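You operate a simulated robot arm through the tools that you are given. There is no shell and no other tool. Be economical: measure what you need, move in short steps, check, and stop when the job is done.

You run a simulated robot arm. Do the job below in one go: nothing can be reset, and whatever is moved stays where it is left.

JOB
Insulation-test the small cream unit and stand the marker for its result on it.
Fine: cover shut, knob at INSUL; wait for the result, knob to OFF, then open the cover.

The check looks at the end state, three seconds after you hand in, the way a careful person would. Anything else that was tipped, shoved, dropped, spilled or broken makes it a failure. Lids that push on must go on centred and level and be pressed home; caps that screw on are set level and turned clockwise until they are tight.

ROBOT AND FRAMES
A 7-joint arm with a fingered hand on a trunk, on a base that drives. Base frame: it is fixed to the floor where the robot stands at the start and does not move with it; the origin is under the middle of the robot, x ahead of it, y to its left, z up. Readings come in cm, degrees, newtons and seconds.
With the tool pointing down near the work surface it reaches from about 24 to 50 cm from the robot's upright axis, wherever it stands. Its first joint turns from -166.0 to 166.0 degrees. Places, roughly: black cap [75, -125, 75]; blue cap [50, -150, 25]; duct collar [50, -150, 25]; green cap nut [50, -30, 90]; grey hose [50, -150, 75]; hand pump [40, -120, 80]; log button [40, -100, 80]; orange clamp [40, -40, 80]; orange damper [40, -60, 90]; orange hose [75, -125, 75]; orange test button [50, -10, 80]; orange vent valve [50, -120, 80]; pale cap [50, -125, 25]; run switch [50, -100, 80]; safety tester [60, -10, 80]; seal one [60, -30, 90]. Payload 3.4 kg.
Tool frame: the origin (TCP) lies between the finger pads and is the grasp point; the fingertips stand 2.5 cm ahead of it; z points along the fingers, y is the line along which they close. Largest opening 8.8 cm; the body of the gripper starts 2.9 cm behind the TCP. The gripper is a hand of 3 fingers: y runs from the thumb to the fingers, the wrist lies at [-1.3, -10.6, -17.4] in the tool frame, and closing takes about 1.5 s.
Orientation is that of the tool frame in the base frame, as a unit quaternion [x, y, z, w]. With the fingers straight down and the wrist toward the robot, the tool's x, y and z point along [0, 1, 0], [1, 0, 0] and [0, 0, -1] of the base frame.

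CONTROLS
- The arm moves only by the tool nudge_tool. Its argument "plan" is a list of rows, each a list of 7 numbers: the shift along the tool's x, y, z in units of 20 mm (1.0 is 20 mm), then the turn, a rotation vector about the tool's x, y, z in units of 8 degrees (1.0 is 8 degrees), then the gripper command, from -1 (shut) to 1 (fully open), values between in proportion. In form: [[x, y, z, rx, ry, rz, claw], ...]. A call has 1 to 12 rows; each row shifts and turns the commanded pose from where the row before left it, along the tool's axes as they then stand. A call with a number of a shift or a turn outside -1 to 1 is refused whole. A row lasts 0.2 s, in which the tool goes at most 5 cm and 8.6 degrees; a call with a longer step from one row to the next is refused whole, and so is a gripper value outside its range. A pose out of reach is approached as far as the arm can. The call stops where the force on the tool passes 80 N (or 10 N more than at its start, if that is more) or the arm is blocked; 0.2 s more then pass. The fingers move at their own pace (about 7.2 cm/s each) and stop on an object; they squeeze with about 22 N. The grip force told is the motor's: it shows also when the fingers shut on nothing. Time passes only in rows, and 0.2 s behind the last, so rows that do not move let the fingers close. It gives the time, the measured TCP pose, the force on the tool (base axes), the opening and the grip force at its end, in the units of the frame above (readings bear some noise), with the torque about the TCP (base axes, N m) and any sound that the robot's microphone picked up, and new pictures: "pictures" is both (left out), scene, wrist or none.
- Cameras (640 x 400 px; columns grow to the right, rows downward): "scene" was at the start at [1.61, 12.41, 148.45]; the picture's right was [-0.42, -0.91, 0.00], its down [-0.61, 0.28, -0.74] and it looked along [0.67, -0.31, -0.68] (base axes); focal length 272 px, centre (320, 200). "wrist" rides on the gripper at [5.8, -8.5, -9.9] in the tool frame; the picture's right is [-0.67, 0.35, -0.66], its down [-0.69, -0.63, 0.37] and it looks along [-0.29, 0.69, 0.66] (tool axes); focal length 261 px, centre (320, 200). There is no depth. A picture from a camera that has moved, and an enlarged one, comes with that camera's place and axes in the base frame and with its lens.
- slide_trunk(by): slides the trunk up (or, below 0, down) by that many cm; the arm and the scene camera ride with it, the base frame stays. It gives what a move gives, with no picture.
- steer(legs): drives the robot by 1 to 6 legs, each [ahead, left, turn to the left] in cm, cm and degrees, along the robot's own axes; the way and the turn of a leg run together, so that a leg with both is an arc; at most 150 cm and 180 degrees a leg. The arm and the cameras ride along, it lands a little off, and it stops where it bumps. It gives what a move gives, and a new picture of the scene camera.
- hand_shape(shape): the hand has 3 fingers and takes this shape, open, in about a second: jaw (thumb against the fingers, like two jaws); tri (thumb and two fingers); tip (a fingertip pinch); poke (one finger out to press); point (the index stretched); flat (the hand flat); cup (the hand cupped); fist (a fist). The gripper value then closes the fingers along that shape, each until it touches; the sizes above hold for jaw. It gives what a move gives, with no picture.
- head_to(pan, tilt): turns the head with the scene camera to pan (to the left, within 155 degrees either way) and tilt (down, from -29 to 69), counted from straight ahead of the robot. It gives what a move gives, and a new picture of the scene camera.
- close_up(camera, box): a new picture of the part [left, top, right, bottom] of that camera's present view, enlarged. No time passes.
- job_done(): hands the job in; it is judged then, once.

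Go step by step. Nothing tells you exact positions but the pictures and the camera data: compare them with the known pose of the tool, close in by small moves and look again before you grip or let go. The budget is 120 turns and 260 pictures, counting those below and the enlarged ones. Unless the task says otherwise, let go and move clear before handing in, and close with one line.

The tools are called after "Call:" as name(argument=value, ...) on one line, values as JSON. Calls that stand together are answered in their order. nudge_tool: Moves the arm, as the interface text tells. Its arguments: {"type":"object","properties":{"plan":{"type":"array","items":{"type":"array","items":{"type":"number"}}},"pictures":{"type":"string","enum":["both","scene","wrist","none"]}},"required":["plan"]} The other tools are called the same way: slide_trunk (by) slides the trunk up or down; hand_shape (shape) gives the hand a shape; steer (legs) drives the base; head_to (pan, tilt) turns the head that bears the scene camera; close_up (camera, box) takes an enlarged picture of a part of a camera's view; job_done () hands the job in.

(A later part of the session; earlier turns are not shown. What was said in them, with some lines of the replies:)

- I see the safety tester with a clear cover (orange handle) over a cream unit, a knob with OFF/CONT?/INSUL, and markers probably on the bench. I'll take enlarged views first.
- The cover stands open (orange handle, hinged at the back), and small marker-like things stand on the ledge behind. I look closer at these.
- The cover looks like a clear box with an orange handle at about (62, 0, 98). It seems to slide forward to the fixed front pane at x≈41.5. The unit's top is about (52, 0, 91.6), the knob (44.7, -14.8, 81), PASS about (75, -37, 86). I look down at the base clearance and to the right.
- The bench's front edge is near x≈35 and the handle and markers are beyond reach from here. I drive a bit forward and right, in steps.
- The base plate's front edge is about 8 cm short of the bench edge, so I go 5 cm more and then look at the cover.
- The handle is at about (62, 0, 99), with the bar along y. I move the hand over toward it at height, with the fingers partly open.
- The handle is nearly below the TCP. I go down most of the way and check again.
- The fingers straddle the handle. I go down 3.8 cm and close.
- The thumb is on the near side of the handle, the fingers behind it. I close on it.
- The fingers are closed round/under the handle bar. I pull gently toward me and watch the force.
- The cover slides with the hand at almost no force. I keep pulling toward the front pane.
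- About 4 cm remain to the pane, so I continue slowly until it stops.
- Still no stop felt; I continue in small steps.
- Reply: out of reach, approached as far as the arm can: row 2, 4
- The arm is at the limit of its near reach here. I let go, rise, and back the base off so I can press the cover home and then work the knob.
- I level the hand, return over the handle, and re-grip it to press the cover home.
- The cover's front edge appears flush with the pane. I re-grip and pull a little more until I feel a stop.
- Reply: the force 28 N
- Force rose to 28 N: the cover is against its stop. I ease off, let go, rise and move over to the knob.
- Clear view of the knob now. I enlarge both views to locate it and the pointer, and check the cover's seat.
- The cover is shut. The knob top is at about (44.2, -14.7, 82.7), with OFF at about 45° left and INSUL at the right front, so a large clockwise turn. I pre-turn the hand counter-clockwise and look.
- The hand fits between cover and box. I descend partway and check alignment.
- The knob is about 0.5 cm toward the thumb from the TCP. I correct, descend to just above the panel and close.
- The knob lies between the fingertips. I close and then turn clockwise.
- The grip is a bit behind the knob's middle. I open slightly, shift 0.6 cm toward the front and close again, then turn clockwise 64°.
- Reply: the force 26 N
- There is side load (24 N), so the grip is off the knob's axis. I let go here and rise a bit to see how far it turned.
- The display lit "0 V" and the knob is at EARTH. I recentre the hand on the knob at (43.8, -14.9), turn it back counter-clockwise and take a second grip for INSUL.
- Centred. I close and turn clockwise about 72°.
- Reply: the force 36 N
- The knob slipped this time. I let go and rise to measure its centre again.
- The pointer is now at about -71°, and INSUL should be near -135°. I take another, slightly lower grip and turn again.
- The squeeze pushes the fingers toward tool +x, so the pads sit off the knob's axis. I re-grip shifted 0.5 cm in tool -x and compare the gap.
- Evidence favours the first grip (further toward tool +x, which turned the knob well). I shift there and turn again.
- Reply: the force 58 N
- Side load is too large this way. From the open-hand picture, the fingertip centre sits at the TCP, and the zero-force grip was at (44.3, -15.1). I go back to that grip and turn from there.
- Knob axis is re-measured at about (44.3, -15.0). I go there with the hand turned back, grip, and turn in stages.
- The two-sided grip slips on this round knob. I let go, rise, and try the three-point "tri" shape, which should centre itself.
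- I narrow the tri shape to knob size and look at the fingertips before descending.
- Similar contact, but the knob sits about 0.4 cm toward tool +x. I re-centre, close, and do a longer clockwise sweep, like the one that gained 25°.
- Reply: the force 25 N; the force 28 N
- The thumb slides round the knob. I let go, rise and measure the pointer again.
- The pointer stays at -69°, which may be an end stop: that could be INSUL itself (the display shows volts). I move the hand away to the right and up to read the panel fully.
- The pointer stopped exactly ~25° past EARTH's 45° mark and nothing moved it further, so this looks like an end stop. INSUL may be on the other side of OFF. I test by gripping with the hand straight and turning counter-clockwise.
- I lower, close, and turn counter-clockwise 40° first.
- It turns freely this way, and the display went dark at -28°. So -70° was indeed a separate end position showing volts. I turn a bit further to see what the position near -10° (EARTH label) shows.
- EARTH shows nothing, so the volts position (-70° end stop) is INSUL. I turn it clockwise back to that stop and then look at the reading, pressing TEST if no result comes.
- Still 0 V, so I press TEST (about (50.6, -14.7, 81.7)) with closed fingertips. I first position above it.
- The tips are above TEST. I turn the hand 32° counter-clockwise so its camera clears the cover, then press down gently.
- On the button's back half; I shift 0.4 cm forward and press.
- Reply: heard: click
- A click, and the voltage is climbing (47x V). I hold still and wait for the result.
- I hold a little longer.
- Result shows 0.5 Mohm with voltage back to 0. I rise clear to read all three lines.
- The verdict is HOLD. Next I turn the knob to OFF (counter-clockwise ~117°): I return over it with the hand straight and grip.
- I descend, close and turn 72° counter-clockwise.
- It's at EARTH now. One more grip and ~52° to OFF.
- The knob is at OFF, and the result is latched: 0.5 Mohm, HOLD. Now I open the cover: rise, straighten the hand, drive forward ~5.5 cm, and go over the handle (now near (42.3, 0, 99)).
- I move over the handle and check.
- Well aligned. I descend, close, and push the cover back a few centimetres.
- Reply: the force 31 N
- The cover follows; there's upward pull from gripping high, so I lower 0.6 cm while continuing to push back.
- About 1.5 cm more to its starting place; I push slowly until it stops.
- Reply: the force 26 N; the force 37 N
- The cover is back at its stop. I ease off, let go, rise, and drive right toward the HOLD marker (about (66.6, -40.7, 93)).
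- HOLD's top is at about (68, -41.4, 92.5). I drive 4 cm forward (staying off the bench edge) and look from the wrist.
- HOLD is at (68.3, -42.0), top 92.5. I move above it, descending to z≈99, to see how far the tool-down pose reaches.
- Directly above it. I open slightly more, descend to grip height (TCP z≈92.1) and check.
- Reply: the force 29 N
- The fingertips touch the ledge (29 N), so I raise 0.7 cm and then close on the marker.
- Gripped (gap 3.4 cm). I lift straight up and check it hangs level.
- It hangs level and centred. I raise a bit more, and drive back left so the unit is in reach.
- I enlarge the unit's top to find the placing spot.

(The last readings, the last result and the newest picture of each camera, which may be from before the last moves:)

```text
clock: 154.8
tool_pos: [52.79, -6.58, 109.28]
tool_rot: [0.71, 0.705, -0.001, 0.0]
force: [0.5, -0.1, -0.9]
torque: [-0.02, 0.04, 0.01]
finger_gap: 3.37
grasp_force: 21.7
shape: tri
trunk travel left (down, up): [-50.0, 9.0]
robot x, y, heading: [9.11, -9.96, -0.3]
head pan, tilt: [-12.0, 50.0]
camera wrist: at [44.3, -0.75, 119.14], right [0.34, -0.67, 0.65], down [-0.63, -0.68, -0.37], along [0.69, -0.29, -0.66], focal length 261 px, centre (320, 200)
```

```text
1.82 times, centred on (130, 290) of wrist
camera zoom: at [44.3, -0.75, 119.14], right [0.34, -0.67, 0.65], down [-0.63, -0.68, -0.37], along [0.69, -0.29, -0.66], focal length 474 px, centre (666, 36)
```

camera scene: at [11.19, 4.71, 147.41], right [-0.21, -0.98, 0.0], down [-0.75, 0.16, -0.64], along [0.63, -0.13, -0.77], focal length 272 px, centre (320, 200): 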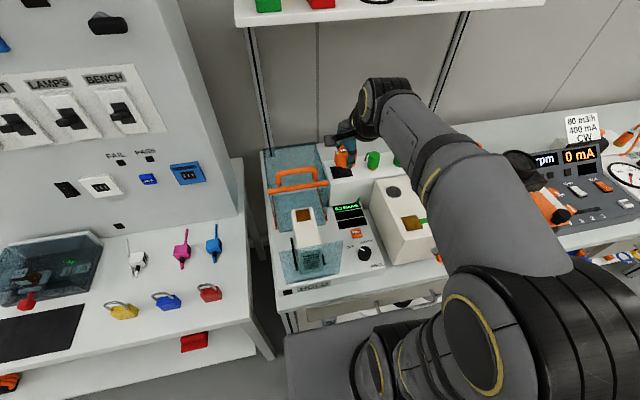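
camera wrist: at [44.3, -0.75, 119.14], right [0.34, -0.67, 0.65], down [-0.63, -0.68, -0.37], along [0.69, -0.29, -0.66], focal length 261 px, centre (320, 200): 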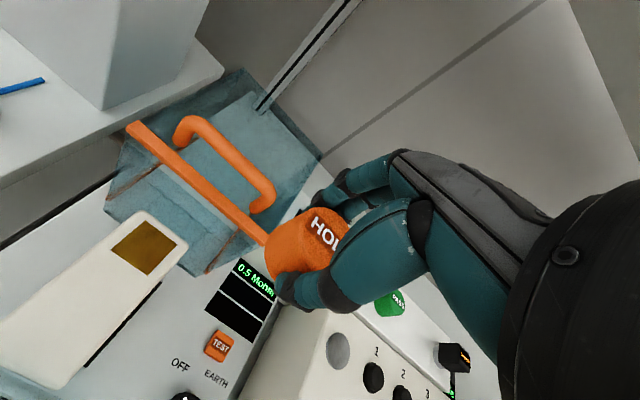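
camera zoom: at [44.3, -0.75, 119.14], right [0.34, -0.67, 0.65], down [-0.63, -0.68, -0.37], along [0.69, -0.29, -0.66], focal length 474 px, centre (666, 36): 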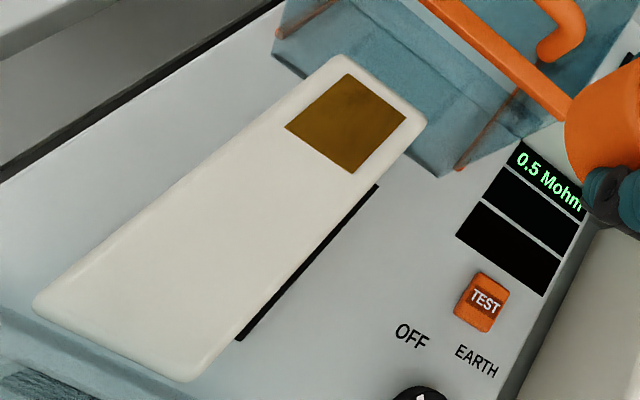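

The unit's flat top is at z≈92.2, x 42.7–54.4, y centred at 0.1. I'll set the marker at about (48.8, 0.1). I move above and come down to ~2 cm over it.

Call:
nudge_tool(plan=[[0.84, -0.5, 0, 0, 0, 0, -1], [0.84, -0.5, 0, 0, 0, 0, -1], [0.84, -0.5, 0, 0, 0, 0, -1], [0.84, -0.5, 0, 0, 0, 0, -1], [0, 0, 0.8, 0, 0, 0, -1], [0, 0, 0.9, 0, 0, 0, -1], [0, 0, 0.9, 0, 0, 0, -1], [0, 0, 0.9, 0, 0, 0, -1], [0, 0, 0.9, 0, 0, 0, -1], [0, 0, 0.9, 0, 0, 0, -1], [0, 0, 0.4, 0, 0, 0, -1], [0, 0, 0, 0, 0, 0, -1]])

Call:
close_up(camera="scene", box=[260, 170, 380, 280])

Call:
close_up(camera="wrist", box=[160, 160, 380, 360])

```text
clock: 157.4
tool_pos: [48.85, 0.32, 97.82]
tool_rot: [0.709, 0.705, -0.001, -0.001]
force: [0.5, -0.5, 0.0]
torque: [-0.02, 0.02, 0.02]
finger_gap: 3.36
grasp_force: 21.8
shape: tri
trunk travel left (down, up): [-50.0, 9.0]
robot x, y, heading: [9.67, -9.36, -0.1]
head pan, tilt: [-12.0, 50.0]
camera scene: at [11.18, 4.67, 147.42], right [-0.21, -0.98, 0.0], down [-0.75, 0.16, -0.64], along [0.63, -0.13, -0.77], focal length 272 px, centre (320, 200)
camera wrist: at [40.44, 6.03, 107.72], right [0.35, -0.67, 0.65], down [-0.63, -0.68, -0.37], along [0.69, -0.29, -0.66], focal length 261 px, centre (320, 200)
```

scene: 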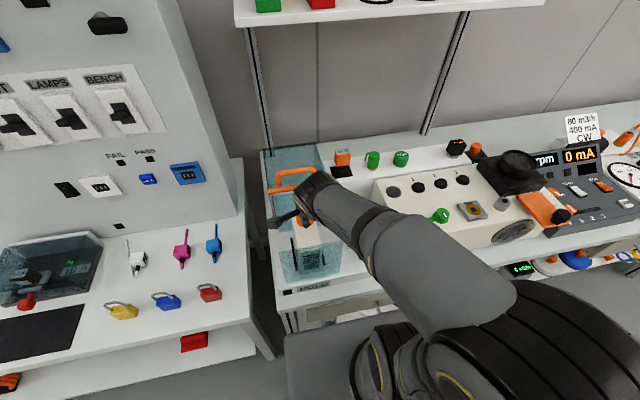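
wrist: 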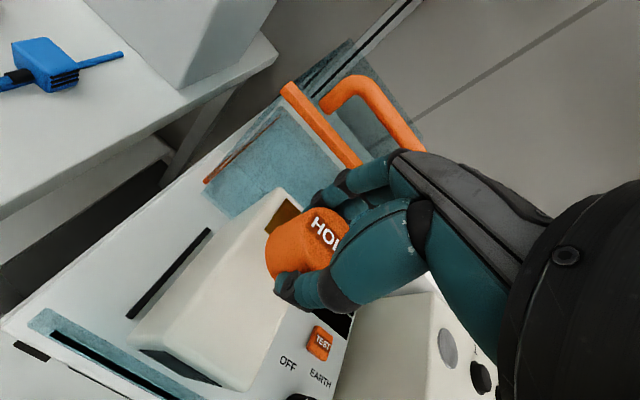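

```text
3.64 times, centred on (320, 225) of scene
camera zoom: at [11.18, 4.67, 147.42], right [-0.21, -0.98, 0.0], down [-0.75, 0.16, -0.64], along [0.63, -0.13, -0.77], focal length 988 px, centre (320, 109)
```

zoom: 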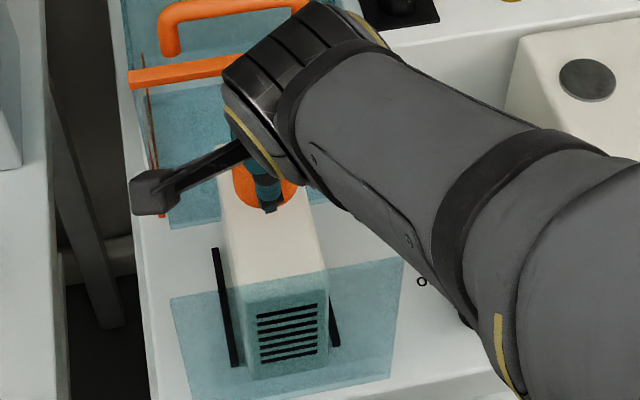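

```text
2.00 times, centred on (270, 260) of wrist
camera zoom: at [40.44, 6.03, 107.72], right [0.35, -0.67, 0.65], down [-0.63, -0.68, -0.37], along [0.69, -0.29, -0.66], focal length 521 px, centre (420, 80)
```

zoom: 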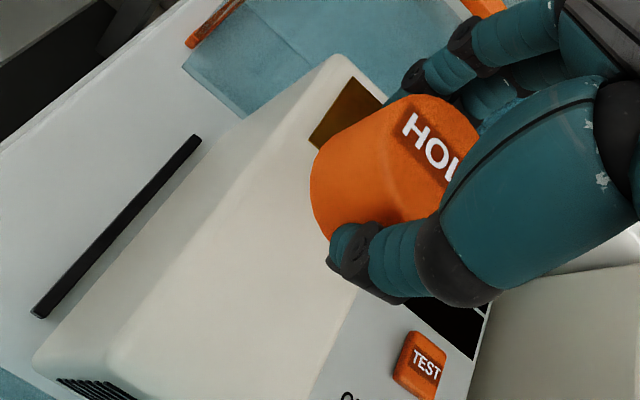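

Aligned over the unit. I lower in small steps until touch.

Call:
nudge_tool(plan=[[0, -0.05, 0.4, 0, 0, 0, -1], [0, 0, 0.3, 0, 0, 0, -1], [0, 0, 0.15, 0, 0, 0, -1], [0, 0, 0.1, 0, 0, 0, -1], [0, 0, 0, 0, 0, 0, -1]], pictures="wrist")

Call:
close_up(camera="scene", box=[270, 180, 350, 260])

```text
clock: 158.6
tool_pos: [48.74, 0.22, 95.97]
tool_rot: [0.709, 0.705, -0.001, 0.0]
force: [-0.3, 1.6, -0.5]
torque: [0.0, -0.04, 0.01]
finger_gap: 3.33
grasp_force: 21.9
shape: tri
trunk travel left (down, up): [-50.0, 9.0]
robot x, y, heading: [9.71, -10.04, 0.1]
head pan, tilt: [-12.0, 50.0]
camera wrist: at [40.3, 6.05, 105.81], right [0.35, -0.67, 0.65], down [-0.63, -0.68, -0.37], along [0.69, -0.29, -0.66], focal length 261 px, centre (320, 200)
```

wrist: 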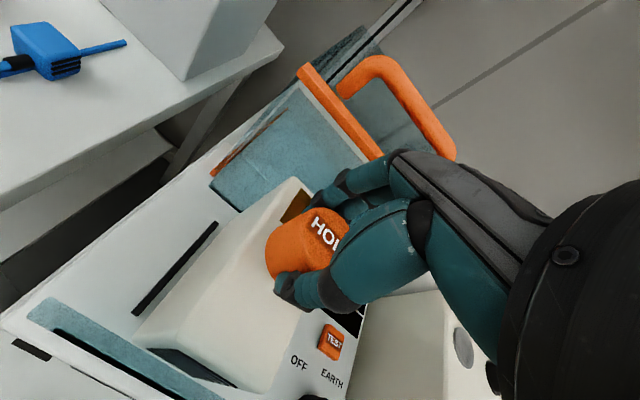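

```text
5.00 times, centred on (310, 220) of scene
camera zoom: at [11.18, 4.67, 147.42], right [-0.21, -0.98, 0.0], down [-0.75, 0.16, -0.64], along [0.63, -0.13, -0.77], focal length 1358 px, centre (370, 100)
```

zoom: 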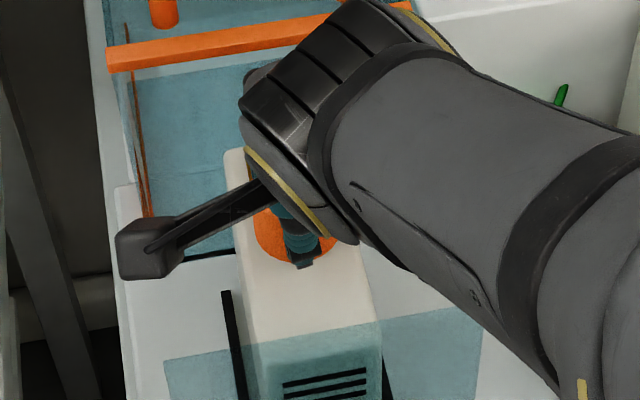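

Call:
nudge_tool(plan=[[0, 0, 0.1, 0, 0, 0, -1], [0, 0, 0.1, 0, 0, 0, -1], [0, 0, 0, 0, 0, 0, -1]], pictures="none")

Call:
nudge_tool(plan=[[0, 0, 0.1, 0, 0, 0, -1], [0, 0, 0.1, 0, 0, 0, -1], [0, 0, 0, 0, 0, 0, -1]], pictures="none")

```text
clock: 159.4
tool_pos: [48.8, 0.4, 95.59]
tool_rot: [0.71, 0.705, 0.0, 0.0]
force: [-0.2, -0.6, -0.7]
torque: [-0.03, 0.02, -0.02]
finger_gap: 3.35
grasp_force: 22.0
shape: tri
trunk travel left (down, up): [-50.0, 9.0]
robot x, y, heading: [9.75, -9.83, 0.0]
head pan, tilt: [-12.0, 50.0]
```

```text
clock: 160.2
tool_pos: [48.69, 0.48, 95.12]
tool_rot: [0.71, 0.704, -0.001, -0.002]
force: [-0.8, -0.2, -0.6]
torque: [0.02, -0.01, 0.03]
finger_gap: 3.33
grasp_force: 22.3
shape: tri
trunk travel left (down, up): [-50.0, 9.0]
robot x, y, heading: [9.64, -9.5, -0.1]
head pan, tilt: [-12.0, 50.0]
```

I see no contact force yet at z 95.1, so I continue lowering in 2 mm steps.

Call:
nudge_tool(plan=[[0, 0, 0.1, 0, 0, 0, -1], [0, 0, 0, 0, 0, 0, -1]], pictures="none")

Call:
nudge_tool(plan=[[0, 0, 0.1, 0, 0, 0, -1], [0, 0, 0, 0, 0, 0, -1]], pictures="wrist")

```text
clock: 160.8
tool_pos: [48.64, 0.28, 94.94]
tool_rot: [0.709, 0.705, 0.001, -0.001]
force: [-0.4, 0.1, 7.1]
torque: [0.0, -0.07, -0.01]
finger_gap: 3.36
grasp_force: 22.0
shape: tri
trunk travel left (down, up): [-50.0, 9.0]
robot x, y, heading: [9.81, -9.82, -0.2]
head pan, tilt: [-12.0, 50.0]
```

```text
clock: 161.4
tool_pos: [48.67, 0.3, 94.85]
tool_rot: [0.708, 0.706, 0.002, 0.001]
force: [1.6, 0.8, 21.0]
torque: [-0.02, -0.07, 0.0]
finger_gap: 3.43
grasp_force: 22.0
shape: tri
trunk travel left (down, up): [-50.0, 9.0]
robot x, y, heading: [9.52, -9.76, -0.0]
head pan, tilt: [-12.0, 50.0]
camera wrist: at [40.22, 6.07, 104.7], right [0.34, -0.67, 0.66], down [-0.63, -0.68, -0.37], along [0.69, -0.29, -0.66], focal length 261 px, centre (320, 200)
```

wrist: 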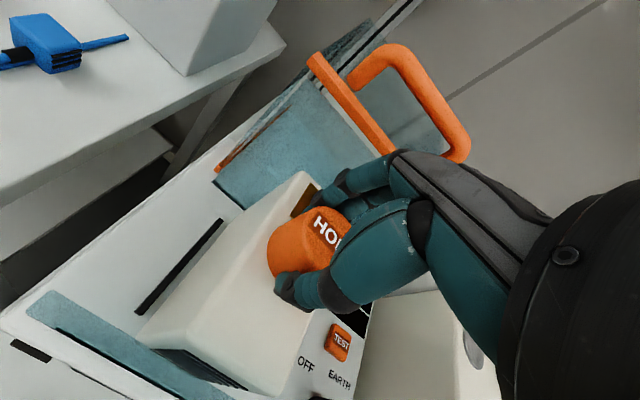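

Contact made (21 N). I ease up 1.5 mm, open gently, then rise straight up.

Call:
nudge_tool(plan=[[0, 0, -0.08, 0, 0, 0, -1], [0, 0, 0, 0, 0, 0, -0.15], [0, 0, 0, 0, 0, 0, -0.1], [0, 0, 0, 0, 0, 0, 0.1], [0, 0, 0, 0, 0, 0, 0.3], [0, 0, 0, 0, 0, 0, 0.5], [0, 0, 0, 0, 0, 0, 0.5], [0, 0, 0, 0, 0, 0, 0.5]], pictures="wrist")

Call:
close_up(camera="scene", box=[270, 180, 350, 260])

```text
clock: 163.2
tool_pos: [48.7, 0.35, 94.87]
tool_rot: [0.709, 0.705, 0.0, 0.0]
force: [-0.4, -1.4, 0.1]
torque: [-0.02, 0.0, 0.01]
finger_gap: 6.58
grasp_force: 0.1
shape: tri
trunk travel left (down, up): [-50.0, 9.0]
robot x, y, heading: [9.77, -9.55, -0.1]
head pan, tilt: [-12.0, 50.0]
camera wrist: at [40.26, 6.06, 104.76], right [0.35, -0.67, 0.65], down [-0.63, -0.68, -0.37], along [0.69, -0.29, -0.66], focal length 261 px, centre (320, 200)
```

wrist: 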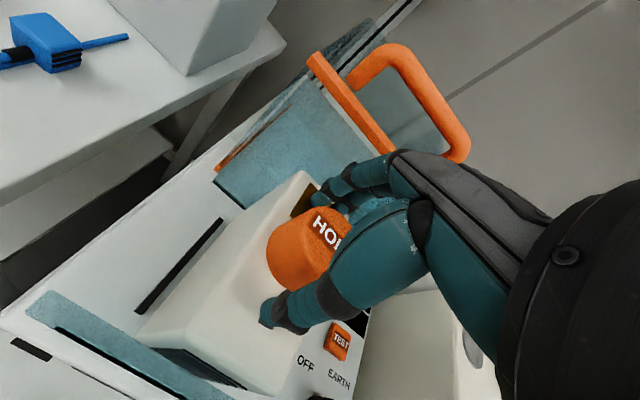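

```text
5.00 times, centred on (310, 220) of scene
camera zoom: at [11.18, 4.67, 147.42], right [-0.21, -0.98, 0.0], down [-0.75, 0.16, -0.64], along [0.63, -0.13, -0.77], focal length 1358 px, centre (370, 100)
```

zoom: 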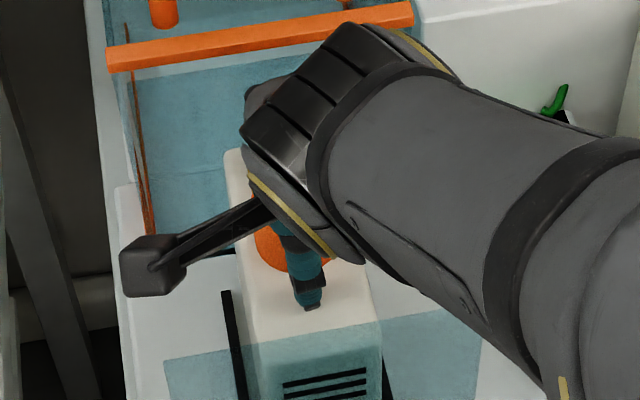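

The marker stands by itself, so I rise straight up and move clear.

Call:
nudge_tool(plan=[[0, 0, -0.5, 0, 0, 0, 0.5], [0, 0, -0.8, 0, 0, 0, 0.5], [0, 0, -1, 0, 0, 0, 0.5], [0, 0, -1, 0, 0, 0, 0.5], [0, 0, -1, 0, 0, 0, 0.5], [0, 0, -1, 0, 0, 0, 0.5], [0, 0, -1, 0, 0, 0, 0.5], [0, 0, -1, 0, 0, 0, 0.5], [0, 0, -1, 0, 0, 0, 0.5], [0, 0, -1, 0, 0, 0, 0.5]], pictures="none")

Call:
nudge_tool(plan=[[-1, 0, 0, 0, 0, 0, 0.5], [-1, 0, 0, 0, 0, 0, 0.5], [-1, 0, 0, 0, 0, 0, 0.5], [-1, 0, 0, 0, 0, 0, 0.5], [-1, 0, 0, 0, 0, 0, 0.5], [-1, 0, 0, 0, 0, 0, 0.5], [-1, 0, 0, 0, 0, 0, 0.5], [-1, 0, 0, 0, 0, 0, 0.5], [0, 0, 0, 0, 0, 0, 0.5]])

Call:
close_up(camera="scene", box=[250, 140, 410, 300])

```text
clock: 165.4
tool_pos: [48.67, 0.42, 113.62]
tool_rot: [0.71, 0.704, -0.001, 0.0]
force: [-0.2, -0.9, 0.1]
torque: [0.01, -0.01, -0.01]
finger_gap: 6.54
grasp_force: 0.0
shape: tri
trunk travel left (down, up): [-50.0, 9.0]
robot x, y, heading: [9.76, -9.97, -0.2]
head pan, tilt: [-12.0, 50.0]
```

```text
clock: 167.4
tool_pos: [48.64, -15.72, 113.48]
tool_rot: [0.709, 0.705, -0.002, 0.0]
force: [0.6, 0.2, -0.9]
torque: [-0.01, 0.0, 0.0]
finger_gap: 6.59
grasp_force: 0.1
shape: tri
trunk travel left (down, up): [-50.0, 9.0]
robot x, y, heading: [9.42, -9.78, 0.0]
head pan, tilt: [-12.0, 50.0]
camera scene: at [11.18, 4.67, 147.42], right [-0.21, -0.98, 0.0], down [-0.75, 0.16, -0.64], along [0.63, -0.13, -0.77], focal length 272 px, centre (320, 200)
camera wrist: at [40.14, -9.98, 123.44], right [0.35, -0.67, 0.65], down [-0.63, -0.68, -0.37], along [0.69, -0.29, -0.66], focal length 261 px, centre (320, 200)
```

scene: 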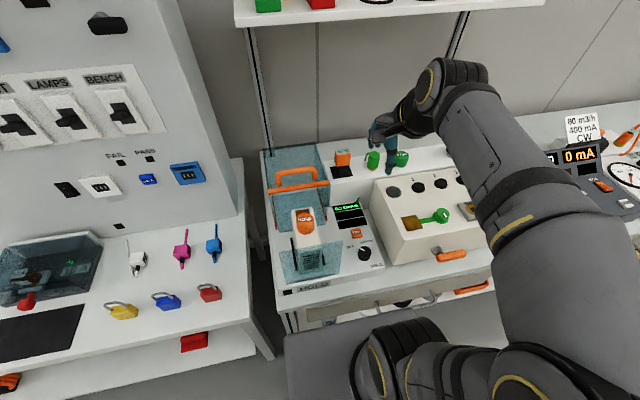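
wrist: 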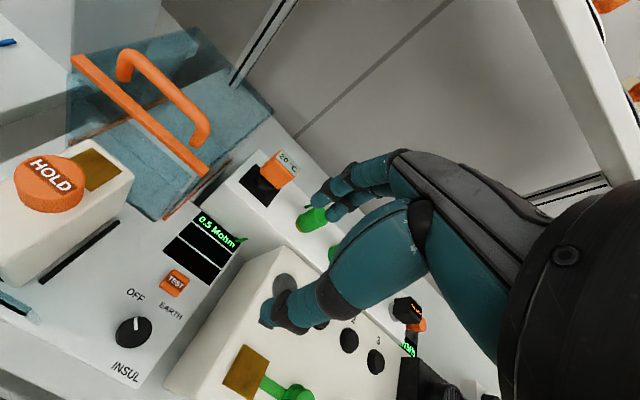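

```text
2.50 times, centred on (330, 220) of scene
camera zoom: at [11.18, 4.67, 147.42], right [-0.21, -0.98, 0.0], down [-0.75, 0.16, -0.64], along [0.63, -0.13, -0.77], focal length 679 px, centre (295, 150)
```

zoom: 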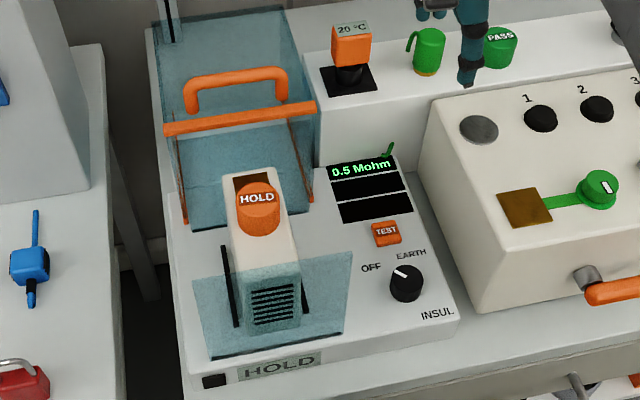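

The HOLD marker stands level on the unit. The cover is open, the knob is at OFF, the other items look untouched, and the hand is clear. I hand in.

Call:
job_done()

```text
The job is handed in.
```

The small cream unit read 0.5 Mohm and the tester showed HOLD; the HOLD marker stands on the unit, with the knob at OFF and the cover open. The test only started after I pressed TEST, which your note did not mention.
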